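You operate a simulated robot arm through the tools that you are given. There is no shell and no other tool. Be economical: measure what you need, move in short steps, check, and stop when the job is done.

Carry out the task below with a simulated robot arm. There is one attempt and no reset: what you move stays moved.

JOB
Raise the table leaf, slide its bar out and move both green bottles on to it. Set down upright: green bottle.
Where things are to end (x, y in the base frame): green bottle within 6 cm of [43, 19]; green bottle within 6 cm of [50, 25].

Only the result counts: the job must be done as asked and must still hold three seconds after the hand-in. Knocking over, shifting, dropping, spilling or breaking anything else fails it.

ROBOT AND FRAMES
A 6-joint arm with a two-finger parallel gripper, fixed in place. Base frame: the origin is at the foot of the arm, x ahead of it, y to its left, z up. Readings come in cm, degrees, newtons and seconds.
With the tool pointing down near the work surface it reaches from about 28 to 74 cm from the base axis. Its first joint turns from -66.0 to 66.0 degrees. Payload 2.45 kg.
Tool frame: the origin (TCP) lies between the finger pads and is the grasp point; the fingertips stand 2.4 cm ahead of it; z points along the fingers, y is the line along which they close. Largest opening 6.8 cm; finger width 1.7, thickness 1; the body of the gripper, 4 by 7 cm, starts 4.1 cm behind the TCP.
Orientation is that of the tool frame in the base frame, as a unit quaternion [w, x, y, z]. With the fingers straight down and closing along the base's y, the tool's x points along the base's -x, its y along +y and its z along -z.

CONTROLS
- The arm moves only by the tool play_rows. Its argument "moves" is a list of rows, each a list of 7 numbers: the turn, a rotation vector about the tool's x, y, z in degrees, then the shift along the tool's x, y, z in cm, then the opening, from 0 (shut) to 1 (fully open). In form: [[rx, ry, rz, dx, dy, dz, gripper], ...]. A call has 1 to 20 rows; each row shifts and turns the commanded pose from where the row before left it, along the tool's axes as they then stand. Rows are played at 5 a second. More than 5 cm and 8.6 degrees between two rows, or a gripper value outside its range, and nothing of the call is played. A pose out of reach is approached as far as the arm can. The call stops where the force on the tool passes 50 N (or 10 N more than at its start, if that is more) or the arm is blocked; 0.2 s more then pass. Each finger travels about 10.8 cm/s and halts on what it meets, pressing with about 35 N; the grip force reading is that of the motor and also rises with nothing between the fingers. The clock runs only during rows and for 0.2 s after the last one: add rows that do not move to give the fingers time. It gives the time, the measured TCP pose, the force on the tool (base axes), the opening and the grip force at its end, in the units of the frame above (readings bear some noise), with the torque about the TCP (base axes, N m) and any sound that the robot's microphone picked up.
- Cameras (640 x 400 px; columns grow to the right, rows downward): "scene" is fixed at [15.73, 42.75, 143.27]; the picture's right is [-0.75, -0.66, 0.00], its down [-0.55, 0.63, -0.54] and it looks along [0.36, -0.41, -0.84] (base axes); focal length 329 px, centre (320, 200). "wrist" rides on the gripper at [8.4, 1.1, -7.5] in the tool frame; the picture's right is [-0.13, 0.99, 0.00], its down [-0.60, -0.08, -0.79] and it looks along [-0.79, -0.10, 0.61] (tool axes); focal length 251 px, centre (320, 200).
- capture(camera): a new picture of that camera. No time passes.
- probe_pixels(camera, pixels): for up to 12 pixels [column, row] of the newest picture of that camera ("zoom" is the newest enlarged one), the place [x, y, z] in the base frame of the surface seen there, good to about 0.3 cm. No time passes.
- inspect(camera, box): a new picture of the part [left, top, right, bottom] of that camera's present view, enlarged. No time passes.
- finish_job(): hands the job in; it is judged then, once.

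Go step by step. Measure first, check grasps and placings, and put right what went wrong. The budget is 80 turns and 46 pictures, counting those below and the enlarged ones. Unless the task says otherwise, let go and move clear before handing in, and close with one line.

The tools are called after "Call:" as name(argument=value, ...) on one line, values as JSON. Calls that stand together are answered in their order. play_rows: Moves the arm, as the interface text tells. Its arguments: {"type":"object","properties":{"moves":{"type":"array","items":{"type":"array","items":{"type":"number"}}}},"required":["moves"]} The other tools are called the same way: capture (camera) takes a picture; probe_pixels (camera, pixels) gives the place of the surface under pixels of a picture; inspect (camera, box) takes an enlarged picture of a part of a camera's view; finish_job () hands the job in.

At the start:

```text
clock: 0.0
tcp_pos: [40.06, 17.06, 97.78]
ee_rot: [0.0, 0.0, 1.0, 0.0]
wrist_force: [1.0, -0.3, 0.7]
ft_torque: [-0.03, 0.01, 0.0]
grip_width: 6.8
grip_force: 0.0
```

scene: 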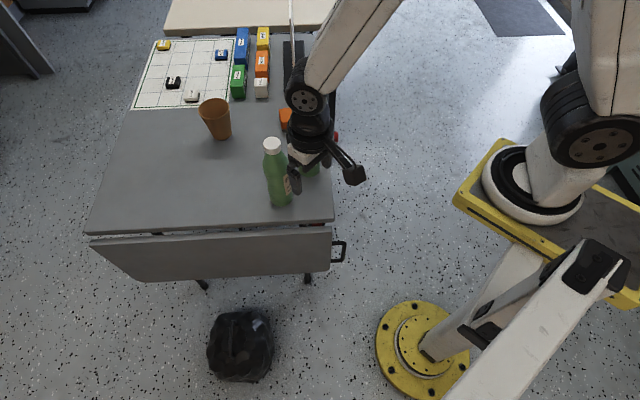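
wrist: 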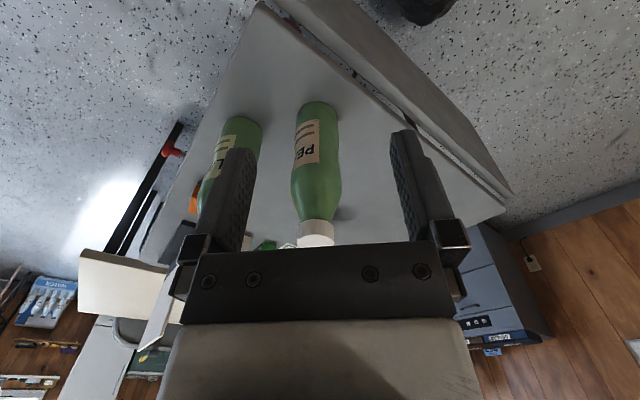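

The scene picture shows the table with its leaf hanging at rows 225-280, a black handle at (340,250), and a green bottle at (275,175). I'll measure these and zoom in on them.

Call:
inspect(camera="scene", box=[200, 120, 400, 300])

Call:
probe_pixels(camera="scene", pixels=[[90, 236], [331, 219], [92, 243], [330, 230], [130, 280], [329, 268], [341, 250], [272, 146], [280, 205], [200, 180], [240, 340], [215, 103]])

Call:
probe_pixels(camera="wrist", pixels=[[316, 230], [318, 115], [238, 130], [400, 115], [440, 110], [340, 50], [180, 150], [172, 145], [130, 220]])

```text
2.22 times, centred on (300, 210) of scene
```

zoom: 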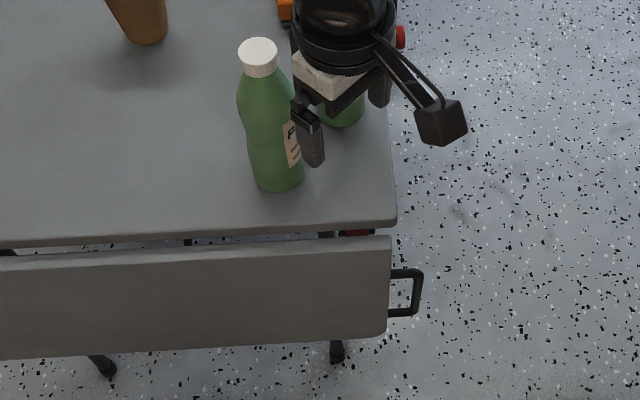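

```text
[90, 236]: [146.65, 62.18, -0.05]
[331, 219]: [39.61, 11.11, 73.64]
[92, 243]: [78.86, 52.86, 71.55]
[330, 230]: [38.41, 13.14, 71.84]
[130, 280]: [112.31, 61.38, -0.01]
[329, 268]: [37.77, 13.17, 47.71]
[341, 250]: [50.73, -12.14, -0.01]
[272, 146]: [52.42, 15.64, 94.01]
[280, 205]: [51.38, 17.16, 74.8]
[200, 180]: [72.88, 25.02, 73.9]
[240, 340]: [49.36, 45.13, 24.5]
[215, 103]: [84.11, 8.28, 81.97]
```

```text
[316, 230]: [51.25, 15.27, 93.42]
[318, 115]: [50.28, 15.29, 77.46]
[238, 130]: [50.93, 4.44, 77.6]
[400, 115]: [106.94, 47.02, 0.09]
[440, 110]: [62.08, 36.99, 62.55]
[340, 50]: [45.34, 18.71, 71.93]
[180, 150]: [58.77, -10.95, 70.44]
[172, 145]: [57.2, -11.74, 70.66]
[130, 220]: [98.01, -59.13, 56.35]
```

The table top is at z≈73.9 and the leaf hangs along the line y−x≈−25.6, with a handle loop on its near end. I'll zoom in on the handle, the gap and the red parts to find the bar.

Call:
inspect(camera="scene", box=[290, 200, 370, 290])

Call:
probe_pixels(camera="zoom", pixels=[[424, 185], [510, 178], [505, 240], [490, 300], [430, 320], [300, 140], [200, 135], [330, 400], [400, 130], [400, 250], [100, 150], [420, 90]])

Call:
inspect(camera="wrist", box=[60, 80, 280, 280])

Call:
inspect(camera="scene", box=[260, 10, 400, 150])

```text
4.44 times, centred on (330, 245) of scene
```

zoom: 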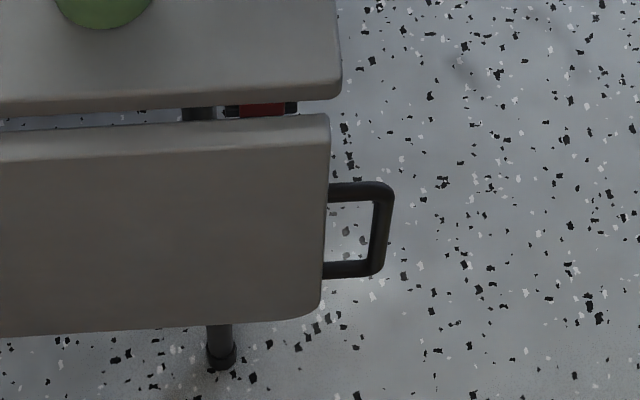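

```text
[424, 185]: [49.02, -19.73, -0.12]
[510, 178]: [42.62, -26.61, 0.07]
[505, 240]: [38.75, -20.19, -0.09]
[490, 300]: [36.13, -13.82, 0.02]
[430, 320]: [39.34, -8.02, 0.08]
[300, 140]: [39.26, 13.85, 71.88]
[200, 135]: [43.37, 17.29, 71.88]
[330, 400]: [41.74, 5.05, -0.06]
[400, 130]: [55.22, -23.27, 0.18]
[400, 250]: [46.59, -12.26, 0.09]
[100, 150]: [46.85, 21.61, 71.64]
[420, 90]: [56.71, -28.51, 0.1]
```

```text
2.00 times, centred on (170, 180) of wrist
```

zoom: 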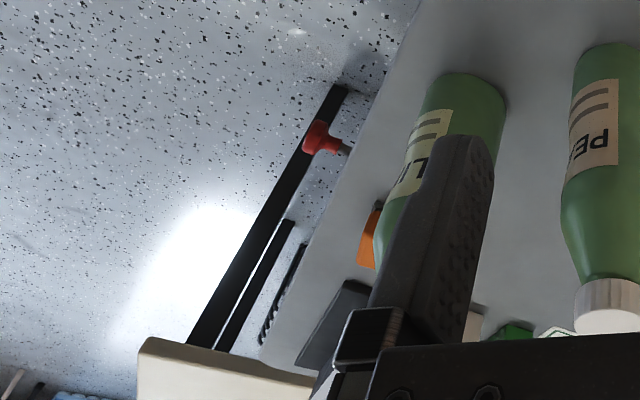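

```text
2.86 times, centred on (330, 80) of scene
```

zoom: 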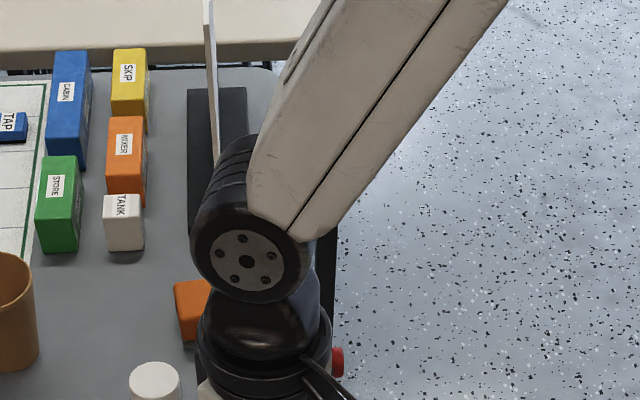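

The red knob near (57,−11.7,70.6) on a stem under the short edge looks like the bar's grip, and a red end mark shows in the gap. I'll probe the knob and the handle loop directly.

Call:
probe_pixels(camera="wrist", pixels=[[171, 144], [166, 151], [178, 154], [181, 156], [172, 128], [160, 170], [150, 190], [200, 130], [175, 205], [260, 5], [228, 70], [199, 200]])

Call:
inspect(camera="scene", box=[315, 225, 355, 285])

Call:
probe_pixels(camera="scene", pixels=[[344, 252], [345, 245], [343, 258], [335, 242], [333, 262], [338, 261], [322, 224], [314, 225], [337, 135], [325, 278]])

```text
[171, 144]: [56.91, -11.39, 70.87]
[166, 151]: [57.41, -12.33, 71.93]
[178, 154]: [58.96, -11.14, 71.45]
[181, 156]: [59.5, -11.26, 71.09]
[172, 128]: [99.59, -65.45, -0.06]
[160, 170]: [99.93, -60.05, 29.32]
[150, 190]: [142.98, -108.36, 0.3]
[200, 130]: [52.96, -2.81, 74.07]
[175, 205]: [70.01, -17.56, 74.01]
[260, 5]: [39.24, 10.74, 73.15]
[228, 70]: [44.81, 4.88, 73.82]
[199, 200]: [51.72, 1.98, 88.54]
```

```text
6.67 times, centred on (335, 255) of scene
```

zoom: 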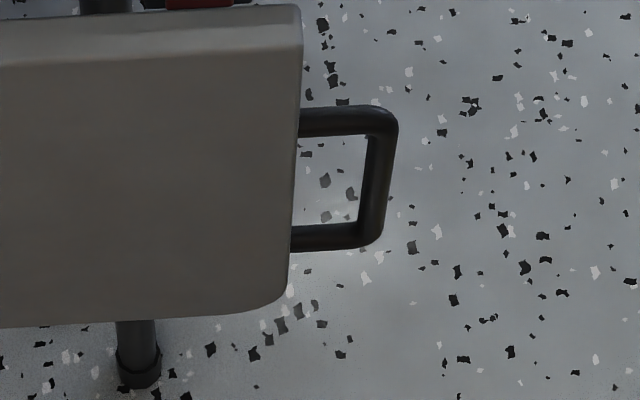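

```text
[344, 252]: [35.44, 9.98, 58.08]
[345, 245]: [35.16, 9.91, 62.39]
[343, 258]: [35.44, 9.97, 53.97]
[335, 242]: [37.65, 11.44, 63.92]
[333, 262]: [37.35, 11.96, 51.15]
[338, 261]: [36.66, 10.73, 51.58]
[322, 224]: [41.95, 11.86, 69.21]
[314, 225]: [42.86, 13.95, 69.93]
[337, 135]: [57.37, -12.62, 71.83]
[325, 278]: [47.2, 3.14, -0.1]
```

The handle's outer bar stands at about (35.8, 9.5), z 51.5–64, and the hinge is at z≈72.9. I'll turn the tool so it closes along the hinge line (0.7,0.7), tilted 45° down towards the table, and first move to a safe spot outside the leaf.

Call:
play_rows(moves=[[0, 0, 0, 3.4, 1, 2, 0.6], [0, 0, 0, 3.4, 1, 2, 0.6], [0, 0, 0, 3.2, 1, 2, 0.6], [0, 0, 7.5, 0, 0, 0, 0.6], [0, 0, 7.5, 0, 0, 0, 0.6], [0, 0, 7.5, 0, 0, 0, 0.6], [0, 0, 7.5, 0, 0, 0, 0.6], [0, 0, 7.5, 0, 0, 0, 0.6], [0, 0, 7.5, 0, 0, 0, 0.6], [0, -7.5, 0, 0, 0, 0, 0.6], [0, -7.5, 0, 0, 0, 0, 0.6], [0, -7.5, 0, 0, 0, 0, 0.6], [0, -7.5, 0, 0, 0, 0, 0.6], [0, -7.5, 0, 0, 0, 0, 0.6], [0, -7.5, 0, 0, 0, 0, 0.6], [0, 0, 0, 0, 0, 0, 0.6]])

Call:
capture(camera="scene")

Call:
capture(camera="wrist")

```text
clock: 3.4
tcp_pos: [33.35, 18.41, 91.65]
ee_rot: [0.355, 0.353, 0.853, -0.147]
wrist_force: [0.1, -0.3, -0.3]
ft_torque: [0.0, 0.02, -0.02]
grip_width: 4.07
grip_force: 0.1
out of reach, approached as far as the arm can: row 14, 15
```

```text
38 pictures are left
```

scene: 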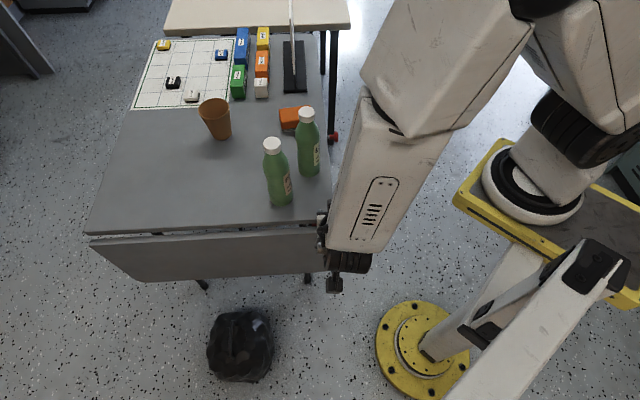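

```text
37 pictures are left
```

wrist: 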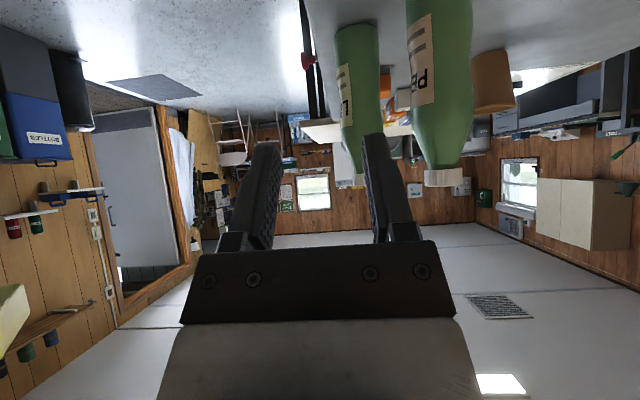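

The tilt was reached, within about a centimetre, though rows 14–15 were marked as out of reach. I'll lower the arm to the pre-grasp, about 8 cm back from the handle bar.

Call:
play_rows(moves=[[0, 0, 0, 2.48, -0.9, 2.97, 0.6], [0, 0, 0, 2.48, -0.9, 2.97, 0.6], [0, 0, 0, 2.48, -0.9, 2.97, 0.6], [0, 0, 0, 2.48, -0.9, 2.97, 0.6], [0, 0, 0, 2.48, -0.9, 2.97, 0.6], [0, 0, 0, 2.48, 0, 2.97, 0.6], [0, 0, 0, 2.48, 0, 2.97, 0.6]])

Call:
capture(camera="wrist")

Call:
capture(camera="scene")

```text
clock: 5.0
tcp_pos: [38.08, 24.0, 70.54]
ee_rot: [0.352, 0.354, 0.854, -0.15]
wrist_force: [0.4, -0.4, 0.4]
ft_torque: [-0.03, -0.02, 0.01]
grip_width: 4.09
grip_force: 0.0
out of reach, approached as far as the arm can: row 1, 2, 3, 4, 5, 6, 7
```

```text
36 pictures are left
```

wrist: 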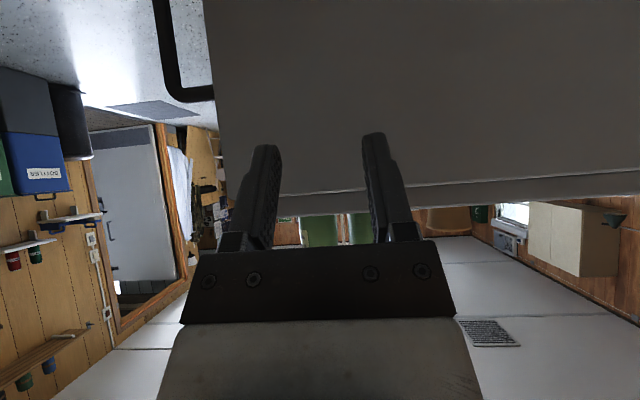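

```text
35 pictures are left
```

scene: 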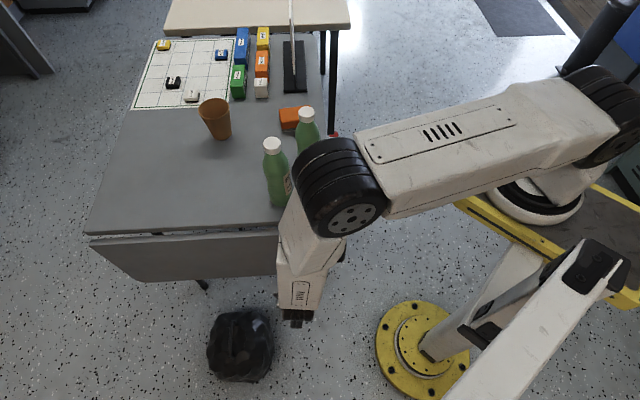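

The arm stopped short because this tilted pose is out of reach close in. I'll probe the arm's own parts to learn where its base and wrist are.

Call:
probe_pixels(camera="scene", pixels=[[535, 215], [490, 240], [620, 300], [600, 245], [575, 210], [440, 345], [354, 217], [420, 155], [600, 80], [310, 250], [297, 313], [500, 290]])

```text
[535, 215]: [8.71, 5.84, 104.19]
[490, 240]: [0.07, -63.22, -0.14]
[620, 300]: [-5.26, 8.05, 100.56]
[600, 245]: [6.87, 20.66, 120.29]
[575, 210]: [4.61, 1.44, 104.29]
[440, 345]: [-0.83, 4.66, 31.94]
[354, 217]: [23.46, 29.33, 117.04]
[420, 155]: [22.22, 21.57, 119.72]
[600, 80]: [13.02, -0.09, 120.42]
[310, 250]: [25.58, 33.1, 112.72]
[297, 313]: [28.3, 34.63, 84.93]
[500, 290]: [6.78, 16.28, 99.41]
```

The base is high (z≈104), and the first joint was at its 66° limit because the tool tilts sideways. I'll cut the tilt to 35° and go in along a path that keeps the wrist at a smaller azimuth.

Call:
play_rows(moves=[[0, 5, 0, 0, 0, 0, 0.6], [0, 5, 0, 0, 0, 0, 0.6], [0, 0, 0, 0, 0, 3.2, 0.6], [0, 0, 0, -0.4, 0, 3.2, 0.6], [0, 0, 0, 0, -3, 0, 0.6], [0, 0, 0, 0, -3, 0, 0.6], [0, 0, 0, 0, -3, 0, 0.6], [0, 0, 0, 0, -2.9, 0, 0.6], [0, 0, 0, 0, 0, 0, 0.6]])

Call:
capture(camera="wrist")

```text
clock: 7.0
tcp_pos: [39.9, 22.17, 64.48]
ee_rot: [0.275, 0.365, 0.881, -0.122]
wrist_force: [0.3, -0.2, -0.4]
ft_torque: [-0.02, -0.01, -0.02]
grip_width: 4.08
grip_force: 0.1
out of reach, approached as far as the arm can: row 3, 5, 6, 7, 8
```

```text
34 pictures are left
```

wrist: 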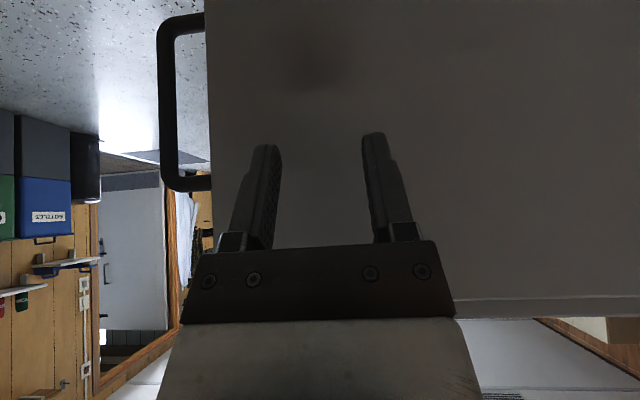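

The sideways tilt is still limiting here. I'll go upright first, slide along to the handle's front, and then tilt as far as is allowed. About 25° is enough to get through the loop.

Call:
play_rows(moves=[[0, 7, 0, 0, 0, 0, 0.6], [0, 7, 0, 0, 0, 0, 0.6], [0, 7, 0, 0, 0, 0, 0.6], [0, 7, 0, 0, 0, 0, 0.6], [0, 7, 0, 0, 0, 0, 0.6], [0, 0, 0, 0, -3, -0.4, 0.6], [0, 0, 0, 0, -3, -0.4, 0.6], [0, 0, 0, 0, -3, -0.4, 0.6], [0, 0, 0, 0, -2.9, -0.4, 0.6], [0, 0, 0, 0, 0, 0, 0.6]])

```text
clock: 9.2
tcp_pos: [31.68, 13.89, 66.14]
ee_rot: [0.0, 0.383, 0.924, -0.001]
wrist_force: [0.4, -0.9, 0.0]
ft_torque: [0.04, -0.05, -0.03]
grip_width: 4.1
grip_force: 0.0
out of reach, approached as far as the arm can: row 6
```

Upright, the arm reached (31.7,13.9,66.1). Now I'll tilt in small steps to find the limit.

Call:
play_rows(moves=[[0, -5, 0, 0, 0, 0, 0.6], [0, -5, 0, 0, 0, 0, 0.6], [0, -5, 0, 0, 0, 0, 0.6], [0, -5, 0, 0, 0, 0, 0.6], [0, -5, 0, 0, 0, 0, 0.6], [0, -5, 0, 0, 0, 0, 0.6]])

Call:
capture(camera="wrist")

Call:
capture(camera="scene")

```text
clock: 10.6
tcp_pos: [31.64, 13.93, 65.96]
ee_rot: [0.24, 0.37, 0.892, -0.1]
wrist_force: [0.3, -0.5, -0.3]
ft_torque: [-0.02, 0.0, -0.02]
grip_width: 4.07
grip_force: 0.1
```

```text
33 pictures are left
```

wrist: 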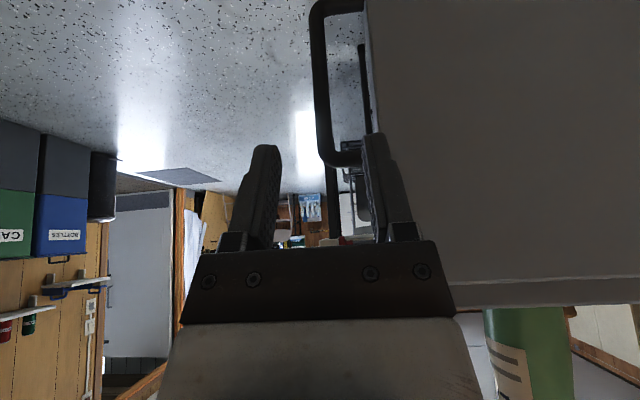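

```text
32 pictures are left
```

scene: 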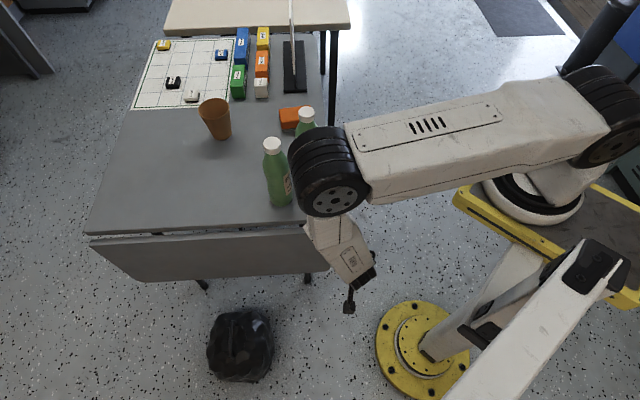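

The 30° tilt was reached and the handle loop is visible at (320–360, 0–165). I'll probe it.

Call:
probe_pixels(camera="wrist", pixels=[[318, 40], [322, 100], [325, 140], [350, 158], [340, 5], [366, 20], [368, 80], [450, 150], [500, 304], [450, 285], [350, 60], [362, 60]])

Call:
inspect(camera="wrist", box=[280, 0, 420, 220])

```text
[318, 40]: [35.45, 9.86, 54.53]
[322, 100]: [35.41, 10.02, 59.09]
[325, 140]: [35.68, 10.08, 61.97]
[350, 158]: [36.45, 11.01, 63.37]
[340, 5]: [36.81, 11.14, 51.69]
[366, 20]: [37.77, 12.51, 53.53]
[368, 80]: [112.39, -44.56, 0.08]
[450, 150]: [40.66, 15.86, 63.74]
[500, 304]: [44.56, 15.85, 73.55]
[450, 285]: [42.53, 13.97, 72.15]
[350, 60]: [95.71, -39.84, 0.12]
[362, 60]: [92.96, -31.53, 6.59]
```

```text
1.82 times, centred on (350, 110) of wrist
```

zoom: 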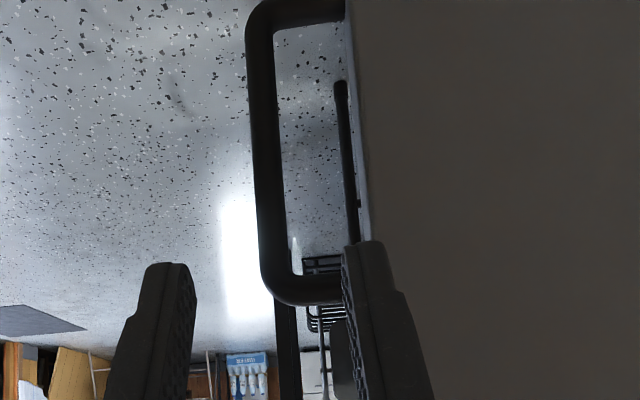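

The bar centre is at about (35.8,9.7) and the gap to the leaf edge is only about 2.7 cm clear. I'll narrow the opening to 0.45, tilt a little more and go partway in.

Call:
play_rows(moves=[[0, -8, 0, 0, 0, 0, 0.45], [0, 0, 0, 0.56, -0.22, 0, 0.45], [0, 0, 0, 0, 0, 2, 0.45], [0, 0, 0, 0, 0, 2, 0.45], [0, 0, 0, 0, 0, 1.5, 0.45], [0, 0, 0, 0, 0, 0, 0.45]])

Call:
inspect(camera="wrist", box=[220, 0, 460, 240])

```text
clock: 12.0
tcp_pos: [33.34, 11.93, 61.23]
ee_rot: [0.3, 0.362, 0.874, -0.124]
wrist_force: [0.2, 0.3, 0.3]
ft_torque: [-0.02, -0.01, 0.0]
grip_width: 3.08
grip_force: 0.0
```

```text
1.67 times, centred on (340, 120) of wrist
```

zoom: 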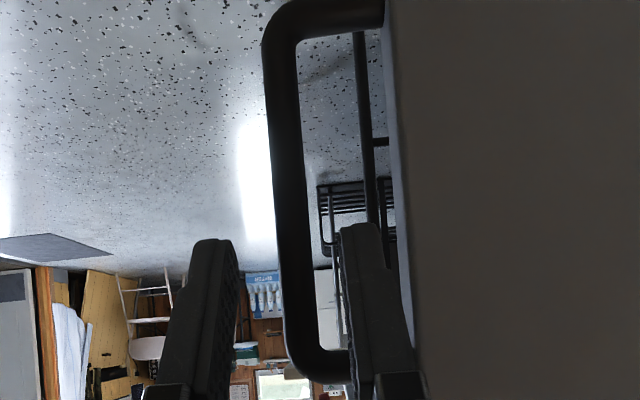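

The fingers line up either side of the bar, with the right one going into the loop. I'll go the last 4 cm and close.

Call:
play_rows(moves=[[0, 0, 0, 0, 0, 1.5, 0.45], [0, 0, 0, 0, 0, 1.5, 0.45], [0, 0, 0, 0, 0, 1.0, 0.45], [0, 0, 0, 0, 0, 0, 0.45], [0, 0, 0, 0, 0, 0, 0.1], [0, 0, 0, 0, 0, 0, 0.1], [0, 0, 0, 0, 0, 0, 0.1]])

Call:
inspect(camera="wrist", box=[220, 0, 460, 240])

```text
clock: 13.0
tcp_pos: [35.28, 10.21, 58.12]
ee_rot: [0.303, 0.359, 0.874, -0.125]
wrist_force: [-13.8, 8.6, 12.9]
ft_torque: [-0.33, -0.93, 0.24]
grip_width: 3.05
grip_force: 0.1
stopped in row 4: the force on the tool passed its limit at 55 N (the readings are from after the stop); the commanded pose is now the measured one
```

```text
1.67 times, centred on (340, 120) of wrist
```

zoom: 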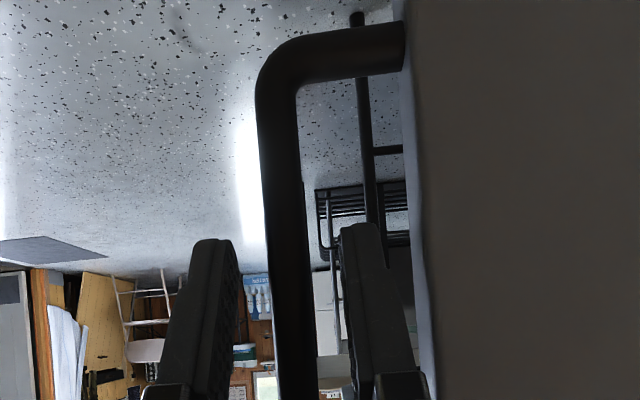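

The gripper body touched the handle at full depth, and the force pushes back along the tool. I'll back off 0.8 cm and close on the bar.

Call:
play_rows(moves=[[0, 0, 0, 0, 0, -0.8, 0.45], [0, 0, 0, 0, 0, 0, 0.45], [0, 0, 0, 0, 0, 0, 0.1], [0, 0, 0, 0, 0, 0, 0.1], [0, 0, 0, 0, 0, 0, 0.1]])

Call:
inspect(camera="wrist", box=[220, 0, 460, 240])

```text
clock: 14.2
tcp_pos: [35.0, 10.59, 58.72]
ee_rot: [0.302, 0.361, 0.874, -0.124]
wrist_force: [3.7, 0.7, -3.4]
ft_torque: [0.65, -0.16, 0.05]
grip_width: 1.18
grip_force: 32.5
```

```text
1.67 times, centred on (340, 120) of wrist
```

zoom: 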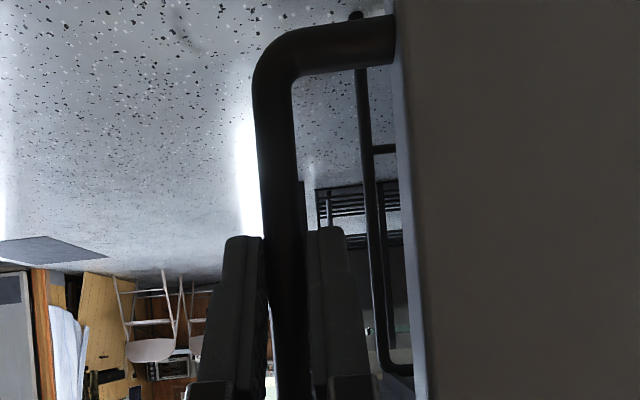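

The bar is gripped (1.18 cm). I'll swing the leaf up about the hinge with a rigid arc, starting with 24° to check forces.

Call:
play_rows(moves=[[0, 6, 0, 1.03, 0, -1.08, 0.1], [0, 6, 0, 1.03, 0, -1.08, 0.1], [0, 6, 0, 1.03, 0, -1.08, 0.1], [0, 6, 0, 1.03, 0, -1.08, 0.1]])

```text
clock: 15.2
tcp_pos: [31.16, 14.47, 60.64]
ee_rot: [0.116, 0.379, 0.917, -0.045]
wrist_force: [21.1, -8.1, 10.4]
ft_torque: [0.15, -0.3, -0.01]
grip_width: 1.18
grip_force: 32.7
```

The forces are modest: about 13 N of leaf weight and 19 N radial. I'll keep going with a slightly tighter radius.

Call:
play_rows(moves=[[0, 6, 0, 0.97, 0, -1.14, 0.1], [0, 6, 0, 0.97, 0, -1.14, 0.1], [0, 6, 0, 0.97, 0, -1.14, 0.1], [0, 6, 0, 0.97, 0, -1.14, 0.1]])

```text
clock: 16.2
tcp_pos: [28.0, 17.43, 64.65]
ee_rot: [-0.078, 0.381, 0.92, 0.035]
wrist_force: [29.0, -3.1, 4.3]
ft_torque: [-0.17, -0.74, -0.07]
grip_width: 1.18
grip_force: 32.6
```

About 48° so far with steady forces. There is a small sideways and radial load, so I'll correct for it and continue.

Call:
play_rows(moves=[[0, 6, 0, 0.93, 0.08, -1.18, 0.1], [0, 6, 0, 0.93, 0.08, -1.18, 0.1], [0, 6, 0, 0.95, 0.05, -1.16, 0.1]])

Call:
capture(camera="scene")

Call:
capture(camera="wrist")

```text
clock: 17.0
tcp_pos: [26.86, 18.75, 68.9]
ee_rot: [-0.222, 0.371, 0.897, 0.092]
wrist_force: [15.6, 0.9, -14.2]
ft_torque: [0.38, -0.01, -0.11]
grip_width: 1.2
grip_force: 32.0
```

```text
27 pictures are left
```

scene: 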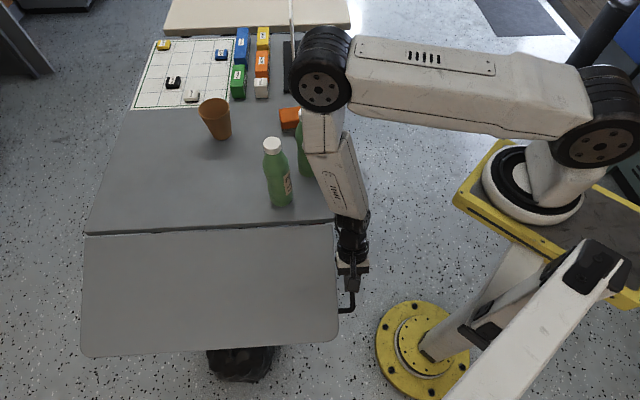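

```text
26 pictures are left
```

wrist: 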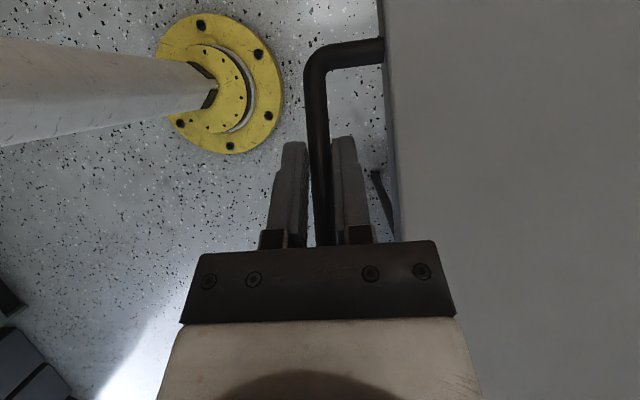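

The leaf is up about 66°, but the wrist link is near the second bottle (305,145). I'll check the clearance and the leaf plane before finishing.

Call:
probe_pixels(camera="scene", pixels=[[200, 240], [200, 340], [320, 230], [325, 330], [322, 120], [330, 170], [350, 205], [300, 125], [318, 85], [350, 300], [310, 160]])

Call:
inspect(camera="scene", box=[260, 90, 380, 330])

```text
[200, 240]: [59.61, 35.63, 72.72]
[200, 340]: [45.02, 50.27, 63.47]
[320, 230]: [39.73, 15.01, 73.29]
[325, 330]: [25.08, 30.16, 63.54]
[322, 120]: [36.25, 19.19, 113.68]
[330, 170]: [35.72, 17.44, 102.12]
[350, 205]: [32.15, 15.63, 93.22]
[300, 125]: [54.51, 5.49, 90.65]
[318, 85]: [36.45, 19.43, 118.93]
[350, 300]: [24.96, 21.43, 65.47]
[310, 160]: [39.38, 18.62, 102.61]
```

```text
1.67 times, centred on (320, 210) of scene
```

zoom: 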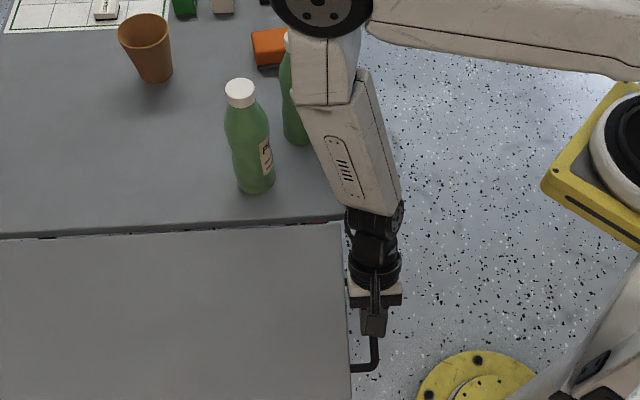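

The leaf plane reads 24° below level. To keep the wrist away from the bottles I'll stop turning the tool and translate it up the arc, letting the bar pivot between the pads.

Call:
play_rows(moves=[[0, 0, 0, 1.05, 0.1, -0.96, 0.1], [0, 0, 0, 0.98, 0.1, -1.1, 0.1], [0, 0, 0, 0.85, 0, -1.15, 0.1]])

Call:
capture(camera="scene")

Call:
probe_pixels(camera="scene", pixels=[[200, 245], [200, 360], [310, 240], [310, 340], [270, 140], [304, 112]])

```text
clock: 17.8
tcp_pos: [25.93, 19.55, 73.08]
ee_rot: [-0.223, 0.37, 0.897, 0.092]
wrist_force: [0.7, -0.4, 1.2]
ft_torque: [-0.01, 0.01, 0.01]
grip_width: 0.67
grip_force: 0.1
```

```text
24 pictures are left
```

scene: 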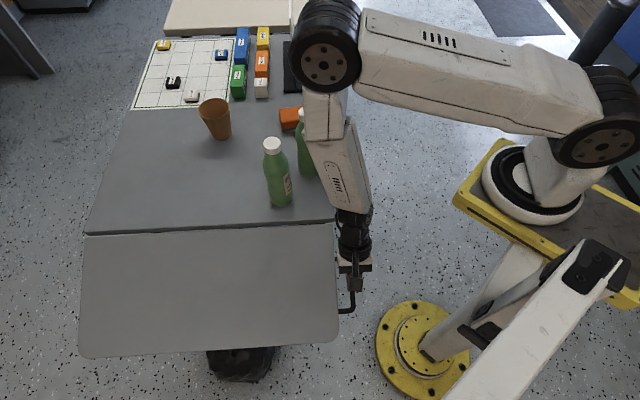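

```text
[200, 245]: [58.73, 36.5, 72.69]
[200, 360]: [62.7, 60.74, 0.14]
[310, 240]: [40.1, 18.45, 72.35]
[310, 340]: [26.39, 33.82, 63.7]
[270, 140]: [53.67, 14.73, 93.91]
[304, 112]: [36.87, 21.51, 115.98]
```

The pads slipped off the bar, but the leaf stayed put (still about 23° below level), so the hinge holds by friction. I'll set the tool upright above the bar, open, go down over it more deeply and lift again.

Call:
play_rows(moves=[[0, 0, 0, 0.9, 0, -1.8, 0.1], [0, -7, 0, 0, 0, 0, 0.45], [0, -7, 0, 0, 0, 0, 0.45], [0, -7, 0, 0, 0, 0, 0.45], [0, -7, 0, 0, 0, 0, 0.45], [0, 0, 0, 0, 0, 0, 0.45]])

Call:
capture(camera="wrist")

Call:
inspect(camera="scene", box=[290, 210, 400, 340])

```text
clock: 19.2
tcp_pos: [26.28, 19.74, 74.94]
ee_rot: [0.001, 0.38, 0.925, 0.0]
wrist_force: [0.6, 0.0, -0.8]
ft_torque: [0.01, 0.0, 0.01]
grip_width: 3.05
grip_force: 0.2
```

```text
23 pictures are left
```

wrist: 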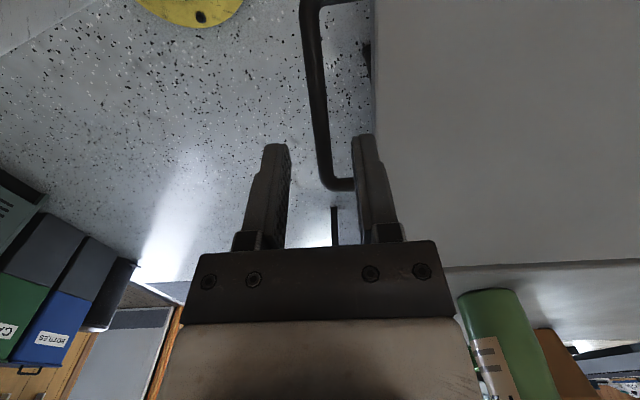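

```text
3.08 times, centred on (345, 275) of scene
```

zoom: 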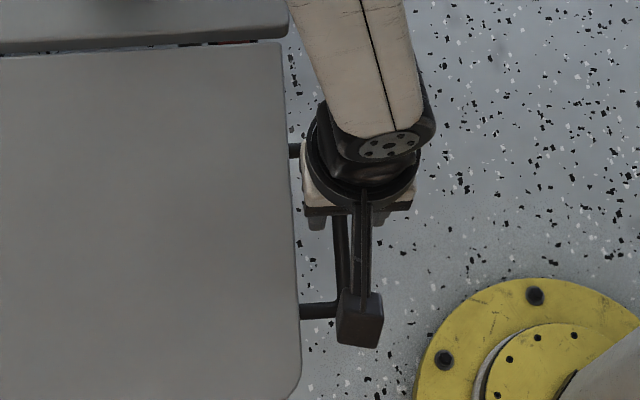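

The loop is visible from (305,0) to (350,185) in the wrist view. I'll measure it before going down.

Call:
probe_pixels(camera="wrist", pixels=[[312, 50], [316, 90], [321, 140], [342, 184], [335, 2], [385, 60], [385, 200], [500, 100], [500, 240]])

```text
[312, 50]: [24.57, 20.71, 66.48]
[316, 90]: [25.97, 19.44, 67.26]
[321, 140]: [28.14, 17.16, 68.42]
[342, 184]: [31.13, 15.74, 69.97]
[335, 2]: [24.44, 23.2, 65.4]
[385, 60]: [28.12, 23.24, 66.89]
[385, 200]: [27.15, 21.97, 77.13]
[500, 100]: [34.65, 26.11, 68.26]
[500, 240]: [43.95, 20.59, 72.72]
```

The bar's centre is at s≈32.05, while my tool sits 0.45 cm to the leaf side. I'll correct that, go down over the bar and grip.

Call:
play_rows(moves=[[0, 0, 0, 0.7, -0.45, 1.5, 0.45], [0, 0, 0, 0, 0, 2, 0.45], [0, 0, 0, 0, 0, 2, 0.45], [0, 0, 0, 0, 0, 2, 0.45], [0, 0, 0, 0, 0, 0.9, 0.45], [0, 0, 0, 0, 0, 0, 0.45], [0, 0, 0, 0, 0, 0, 0.1], [0, 0, 0, 0, 0, 0, 0.1], [0, 0, 0, 0, 0, 0, 0.1]])

Call:
capture(camera="wrist")

```text
clock: 21.2
tcp_pos: [25.44, 19.78, 66.54]
ee_rot: [0.002, 0.381, 0.925, 0.001]
wrist_force: [7.7, 9.3, -3.8]
ft_torque: [0.01, -0.05, -0.09]
grip_width: 1.69
grip_force: 5.9
```

```text
21 pictures are left
```

wrist: 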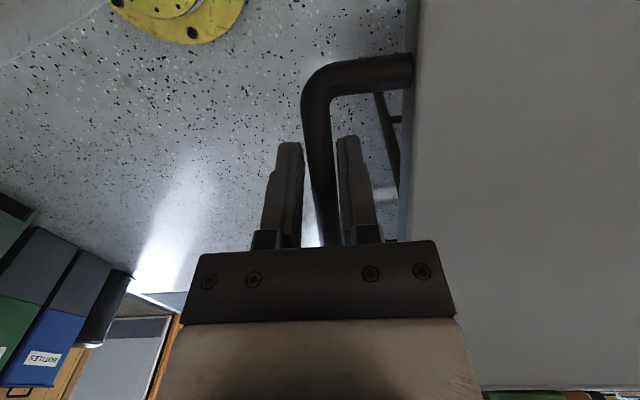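

The bar is between the pads and the grip is settling. I'll close firmly and lift along the arc with the tool upright.

Call:
play_rows(moves=[[0, 0, 0, 0, 0, 0, 0.05], [0, 0, 0, 0, 0, 0, 0.05], [0, 0, 0, 0.6, 0, -1.55, 0.05], [0, 0, 0, 0.43, 0, -1.61, 0.05], [0, 0, 0, 0.26, 0, -1.64, 0.05]])

Call:
capture(camera="scene")

Call:
probe_pixels(camera="scene", pixels=[[200, 245], [200, 350], [310, 240], [310, 340]])

```text
clock: 22.4
tcp_pos: [24.52, 20.6, 71.24]
ee_rot: [0.001, 0.381, 0.925, -0.003]
wrist_force: [-0.2, -0.1, 0.5]
ft_torque: [0.02, -0.01, -0.01]
grip_width: 0.33
grip_force: 0.1
```

```text
20 pictures are left
```

scene: 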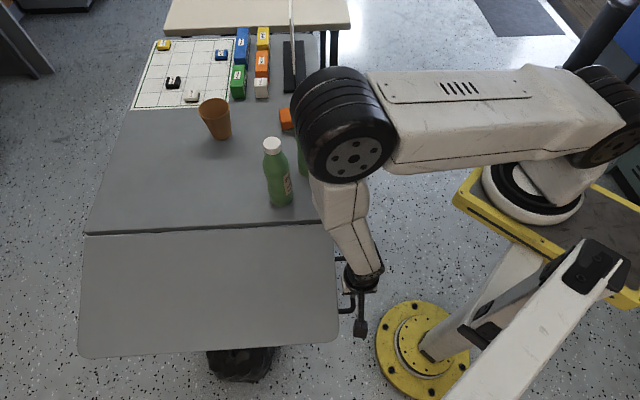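

```text
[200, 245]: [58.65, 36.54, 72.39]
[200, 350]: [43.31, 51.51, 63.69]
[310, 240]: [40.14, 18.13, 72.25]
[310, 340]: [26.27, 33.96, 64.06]
```

It slipped out upwards again, and the leaf is holding at about 21° below level. Next I'll grip the outer bar right at the loop's far corner, with the tool leaning outward so the inner finger hooks under the far crossbar, and swing rigidly. First I'll rise, tilt and look.

Call:
play_rows(moves=[[0, 0, 0, 0, 0, -3, 0.2], [0, 6.25, 0, 0.8, 0, 0, 0.45], [0, 6.25, 0, 0, 0, 0, 0.45], [0, 6.25, 0, 0, 0, 0, 0.45], [0, 6.25, 0, 0, 0, 0, 0.45], [0, 0, 0, 0, 0, 0, 0.45]])

Call:
capture(camera="wrist")

Call:
inspect(camera="scene", box=[310, 240, 390, 340])

```text
clock: 23.8
tcp_pos: [23.9, 21.36, 74.47]
ee_rot: [-0.199, 0.373, 0.903, 0.082]
wrist_force: [0.1, 0.1, 0.4]
ft_torque: [0.02, -0.05, -0.03]
grip_width: 3.04
grip_force: 0.1
```

```text
19 pictures are left
```

wrist: 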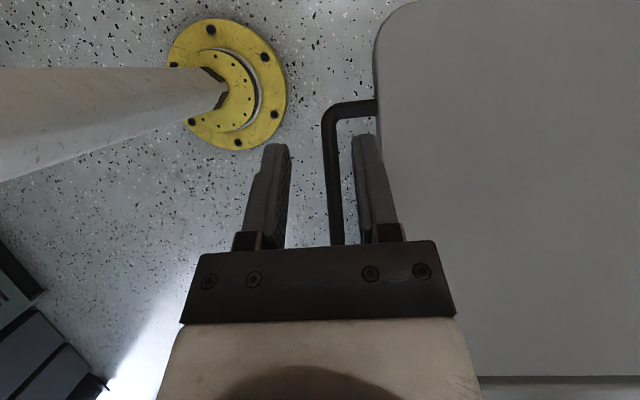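

```text
4.00 times, centred on (350, 290) of scene
```

zoom: 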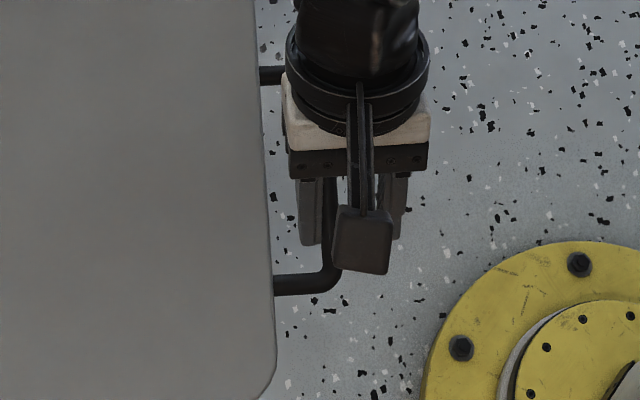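

Call:
probe_pixels(camera="wrist", pixels=[[355, 108], [365, 107], [345, 110], [332, 135], [332, 160], [334, 190], [336, 225], [374, 60], [378, 90], [420, 30], [420, 300], [500, 100]])

Call:
probe_pixels(camera="zoom", pixels=[[300, 285], [280, 285], [315, 283]])

```text
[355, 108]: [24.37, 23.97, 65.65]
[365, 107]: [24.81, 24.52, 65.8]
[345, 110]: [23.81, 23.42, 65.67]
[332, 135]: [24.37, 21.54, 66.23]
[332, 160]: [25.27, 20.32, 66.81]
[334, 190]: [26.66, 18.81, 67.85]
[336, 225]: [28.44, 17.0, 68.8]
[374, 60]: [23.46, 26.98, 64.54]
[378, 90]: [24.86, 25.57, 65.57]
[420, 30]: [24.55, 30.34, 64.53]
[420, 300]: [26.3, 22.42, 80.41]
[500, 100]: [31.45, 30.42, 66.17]
```

```text
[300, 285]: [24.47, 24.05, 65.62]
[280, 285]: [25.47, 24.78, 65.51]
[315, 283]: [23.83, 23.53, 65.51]
```

The far crossbar's centre is at e≈−0.3, z≈65.05, with e the outward coordinate (y−x)/√2. I'll line up inward of it and push along the tool axis so the inner finger ends just inside the crossbar, then close.

Call:
play_rows(moves=[[0, 0, 0, -4.06, 0.25, -1.88, 0.45], [0, 0, 0, 0, 0, 3, 0.45], [0, 0, 0, 0, 0, 2.5, 0.45], [0, 0, 0, 0, 0, 2, 0.45], [0, 0, 0, 0, 0, 1.5, 0.45], [0, 0, 0, 0, 0, 0.8, 0.45], [0, 0, 0, 0, 0, 0, 0.45]])

Call:
inspect(camera="wrist", box=[220, 60, 440, 260])

```text
clock: 25.4
tcp_pos: [24.32, 21.18, 65.6]
ee_rot: [-0.2, 0.371, 0.903, 0.082]
wrist_force: [0.0, -1.5, 0.4]
ft_torque: [-0.02, 0.03, 0.01]
grip_width: 3.06
grip_force: 0.0
```

```text
2.00 times, centred on (330, 160) of wrist
```

zoom: 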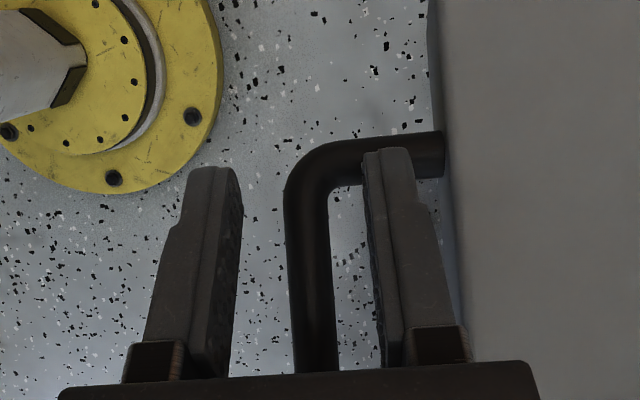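

The inner fingertip and the crossbar overlap in the picture, so I'll measure both to see which lies in front.

Call:
probe_pixels(camera="zoom", pixels=[[385, 160], [390, 200], [430, 155], [345, 160], [430, 140], [430, 172], [305, 250], [315, 330], [215, 180]])

```text
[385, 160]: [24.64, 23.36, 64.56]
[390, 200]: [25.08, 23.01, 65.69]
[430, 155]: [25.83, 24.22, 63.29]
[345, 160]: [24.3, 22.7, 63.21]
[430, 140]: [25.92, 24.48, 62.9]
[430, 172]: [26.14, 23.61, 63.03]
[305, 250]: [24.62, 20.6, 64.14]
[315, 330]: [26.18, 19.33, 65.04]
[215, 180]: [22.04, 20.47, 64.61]
```

The crossbar now reads about 2 cm lower than before, so the leaf is either sagging slowly or was pushed down. I'll wait a moment and compare.

Call:
play_rows(moves=[[0, 0, 0, 0, 0, 0, 0.45], [0, 0, 0, 0, 0, 0, 0.45], [0, 0, 0, 0, 0, 0, 0.45], [0, 0, 0, 0, 0, 0, 0.45]])

Call:
inspect(camera="wrist", box=[220, 60, 440, 260])

Call:
probe_pixels(camera="zoom", pixels=[[430, 155], [345, 160], [305, 250], [315, 330], [500, 100], [500, 300]])

```text
clock: 26.4
tcp_pos: [24.49, 20.99, 65.48]
ee_rot: [-0.199, 0.372, 0.903, 0.082]
wrist_force: [0.7, 0.1, -0.7]
ft_torque: [0.02, 0.02, -0.02]
grip_width: 3.06
grip_force: 0.1
```

```text
2.00 times, centred on (330, 160) of wrist
```

zoom: 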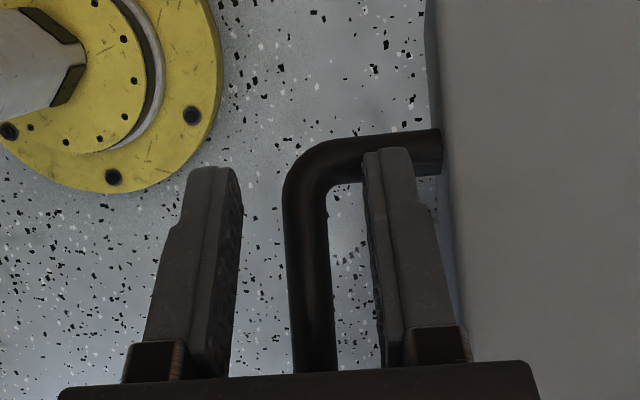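

```text
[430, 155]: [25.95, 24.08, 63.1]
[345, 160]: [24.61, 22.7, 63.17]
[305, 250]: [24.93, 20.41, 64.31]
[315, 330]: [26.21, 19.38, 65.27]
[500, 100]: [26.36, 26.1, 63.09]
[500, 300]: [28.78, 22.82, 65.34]
```

The leaf is steady at about 29° below level. My fingertip had come down on top of the crossbar and pushed it. I'll back out, reduce the tilt to 15° and re-enter further inward so the finger passes inside the loop.

Call:
play_rows(moves=[[0, 0, 0, 0, 0, -2.5, 0.45], [0, 0, 0, 0, 0, -2.5, 0.45], [0, -5, 0, 0, 0, 0, 0.45], [0, -5, 0, 0, 0, 0, 0.45], [0, 0, 0, -0.4, 0.05, 0, 0.45], [0, 0, 0, 0, 0, 2.5, 0.45], [0, 0, 0, 0, 0, 2.3, 0.45], [0, 0, 0, 0, 0, 2, 0.45], [0, 0, 0, 0, 0, 0, 0.45]])

Call:
inspect(camera="wrist", box=[220, 60, 440, 260])

Call:
probe_pixels(camera="zoom", pixels=[[430, 125], [345, 130], [305, 220], [315, 300], [500, 100], [500, 300], [385, 165], [395, 200]])

```text
clock: 28.1
tcp_pos: [25.64, 20.35, 64.13]
ee_rot: [-0.115, 0.387, 0.914, 0.044]
wrist_force: [7.8, -9.6, 2.0]
ft_torque: [-0.15, -0.15, -0.18]
grip_width: 3.0
grip_force: 0.0
stopped in row 8: the force on the tool passed its limit at 93 N (the readings are from after the stop); the commanded pose is now the measured one
```

```text
2.00 times, centred on (330, 160) of wrist
```

zoom: 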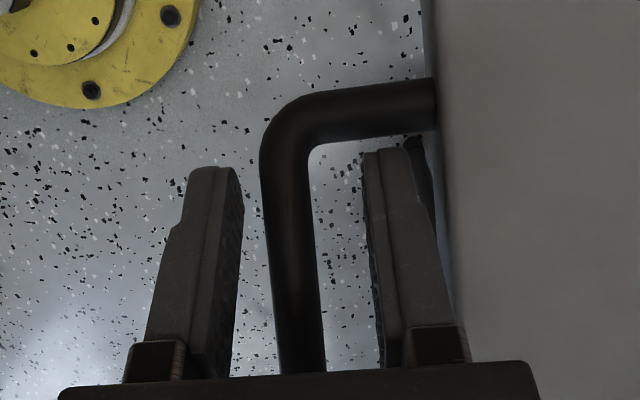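

```text
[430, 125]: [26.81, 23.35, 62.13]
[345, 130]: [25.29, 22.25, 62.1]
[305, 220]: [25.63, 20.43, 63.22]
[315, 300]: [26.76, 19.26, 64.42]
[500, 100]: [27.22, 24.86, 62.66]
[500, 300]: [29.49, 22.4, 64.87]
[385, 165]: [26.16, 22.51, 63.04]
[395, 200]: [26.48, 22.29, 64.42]
```

The tip came down on the crossbar again because my clearance was too small, and the leaf is now about 35° below level. I'll back out, go upright and check that the table itself hasn't moved.

Call:
play_rows(moves=[[0, 0, 0, 0, 0, -3, 0.45], [0, 0, 0, 0, 0, -2.5, 0.45], [0, -7, 0, 0, 0, 0, 0.45], [0, -7, 0, 0, 0, 0, 0.45], [0, 0, 0, 0, 0, 0, 0.45]])

Call:
capture(camera="wrist")

Call:
capture(camera="scene")

Call:
probe_pixels(camera="scene", pixels=[[330, 217], [200, 245], [200, 340], [300, 240], [300, 320], [280, 205], [92, 228]])

Call:
probe_pixels(camera="wrist", pixels=[[312, 50], [316, 90], [321, 130], [325, 160], [345, 20], [345, 184]])

```text
clock: 29.3
tcp_pos: [26.47, 19.35, 69.38]
ee_rot: [-0.003, 0.388, 0.922, -0.003]
wrist_force: [-0.1, 0.1, 0.9]
ft_torque: [0.02, 0.0, -0.02]
grip_width: 3.09
grip_force: 0.1
```

```text
14 pictures are left
```

wrist: 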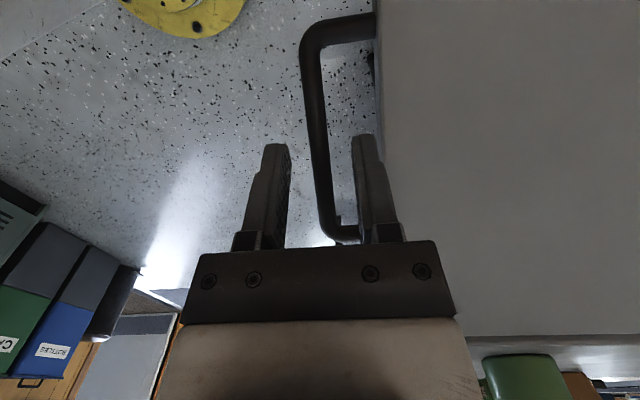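

```text
13 pictures are left
```

scene: 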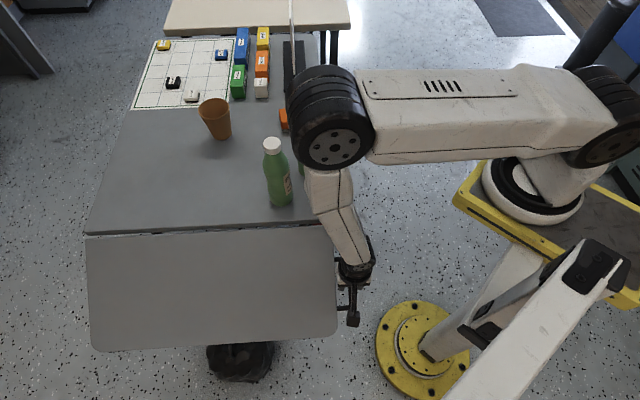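

```text
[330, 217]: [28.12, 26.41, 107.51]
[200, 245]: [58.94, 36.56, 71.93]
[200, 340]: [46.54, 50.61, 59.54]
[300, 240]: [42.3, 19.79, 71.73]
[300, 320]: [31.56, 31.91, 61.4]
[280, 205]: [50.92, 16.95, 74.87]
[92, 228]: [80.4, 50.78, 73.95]
```

```text
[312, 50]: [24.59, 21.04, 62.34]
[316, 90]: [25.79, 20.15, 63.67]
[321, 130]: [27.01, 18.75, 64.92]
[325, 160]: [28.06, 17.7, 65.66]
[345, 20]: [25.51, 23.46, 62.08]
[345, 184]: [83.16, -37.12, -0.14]
```

The table and bottles are unmoved and the leaf is at 33.5° below level. I'll go down upright over the outer bar about 2 cm inside the far crossbar, grip deeply and check the grip.

Call:
play_rows(moves=[[0, 0, 0, 1.1, -0.05, 0, 0.45], [0, 0, 0, 0, 0, 2.5, 0.45], [0, 0, 0, 0, 0, 2.2, 0.45], [0, 0, 0, 0, 0, 1.9, 0.45], [0, 0, 0, 0, 0, 0, 0.45], [0, 0, 0, 0, 0, 0, 0], [0, 0, 0, 0, 0, 0, 0], [0, 0, 0, 0, 0, 0, 0], [0, 0, 0, 0, 0, 0, 0]])

```text
clock: 31.3
tcp_pos: [25.49, 20.03, 62.63]
ee_rot: [-0.002, 0.388, 0.921, -0.001]
wrist_force: [-3.2, 3.8, -14.2]
ft_torque: [0.64, 0.34, -0.29]
grip_width: 1.16
grip_force: 32.4
```

The grip is firm (1.16 cm, 32 N). I'll swing rigidly 20°, then check.

Call:
play_rows(moves=[[0, 5, 0, 0.84, 0, -1.315, 0], [0, 5, 0, 0.84, 0, -1.315, 0], [0, 5, 0, 0.84, 0, -1.315, 0], [0, 5, 0, 0.84, 0, -1.315, 0]])

```text
clock: 32.4
tcp_pos: [23.85, 21.66, 68.65]
ee_rot: [-0.158, 0.388, 0.906, 0.057]
wrist_force: [5.6, -5.1, -1.6]
ft_torque: [-0.26, -0.31, -0.11]
grip_width: 1.19
grip_force: 32.3
stopped in row 4: the force on the tool passed its limit at 53 N (the readings are from after the stop); the commanded pose is now the measured one
```

The swing stopped on radial load with the grip intact. Refitting gives a hinge axis at e≈−19.2, z≈72.65, so I'll finish the remaining 14° with the corrected arc.

Call:
play_rows(moves=[[0, 5, 0, 0.78, 0, -1.37, 0], [0, 5, 0, 0.78, 0, -1.37, 0], [0, 3, 0, 0.47, 0, -0.82, 0]])

Call:
capture(camera="scene")

Call:
probe_pixels(camera="scene", pixels=[[200, 245], [200, 350], [300, 240], [300, 350], [300, 330]])

```text
clock: 33.2
tcp_pos: [23.8, 22.01, 72.62]
ee_rot: [-0.26, 0.378, 0.883, 0.098]
wrist_force: [11.1, -20.3, -7.9]
ft_torque: [-0.45, -0.34, 0.2]
grip_width: 1.19
grip_force: 32.4
```

```text
12 pictures are left
```

scene: 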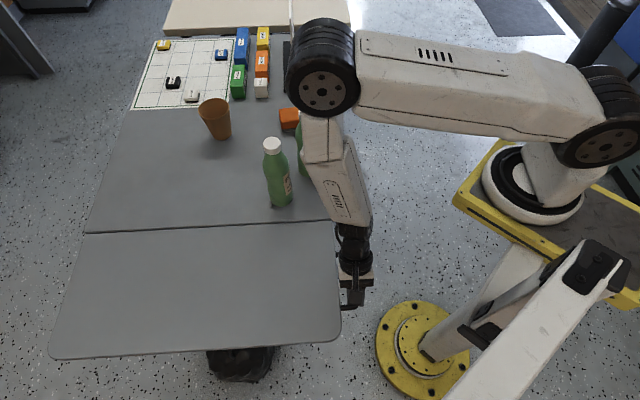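

```text
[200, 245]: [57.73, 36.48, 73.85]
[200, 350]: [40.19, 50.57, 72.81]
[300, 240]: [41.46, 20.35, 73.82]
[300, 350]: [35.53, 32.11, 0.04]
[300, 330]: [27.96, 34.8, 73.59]
```

The leaf is within about 1–2.5° of level. I'll give it a little more lift and then recheck.

Call:
play_rows(moves=[[0, 2, 0, 0.2, 0, -0.7, 0], [0, 1.5, 0, 0.15, 0, -0.55, 0], [0, 0, 0, 0, 0, 0, 0]])

Call:
inspect(camera="scene", box=[40, 200, 360, 400])

Call:
probe_pixels(camera="zoom", pixels=[[100, 80], [60, 290], [320, 80], [320, 280], [520, 80], [560, 260]])

```text
clock: 33.8
tcp_pos: [23.91, 21.65, 73.59]
ee_rot: [-0.279, 0.377, 0.877, 0.106]
wrist_force: [1.3, -0.7, -5.2]
ft_torque: [0.13, -0.03, 0.24]
grip_width: 1.19
grip_force: 32.3
stopped in row 2: the force on the tool passed its limit at 62 N (the readings are from after the stop); the commanded pose is now the measured one
```

```text
2.00 times, centred on (200, 300) of scene
```

zoom: 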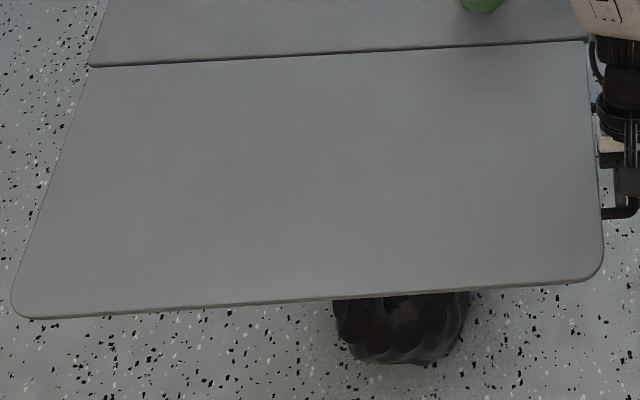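

```text
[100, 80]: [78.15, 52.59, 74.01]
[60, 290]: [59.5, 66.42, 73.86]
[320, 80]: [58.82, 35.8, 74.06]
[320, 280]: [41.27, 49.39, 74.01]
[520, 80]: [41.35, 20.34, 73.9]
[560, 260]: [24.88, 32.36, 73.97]
```

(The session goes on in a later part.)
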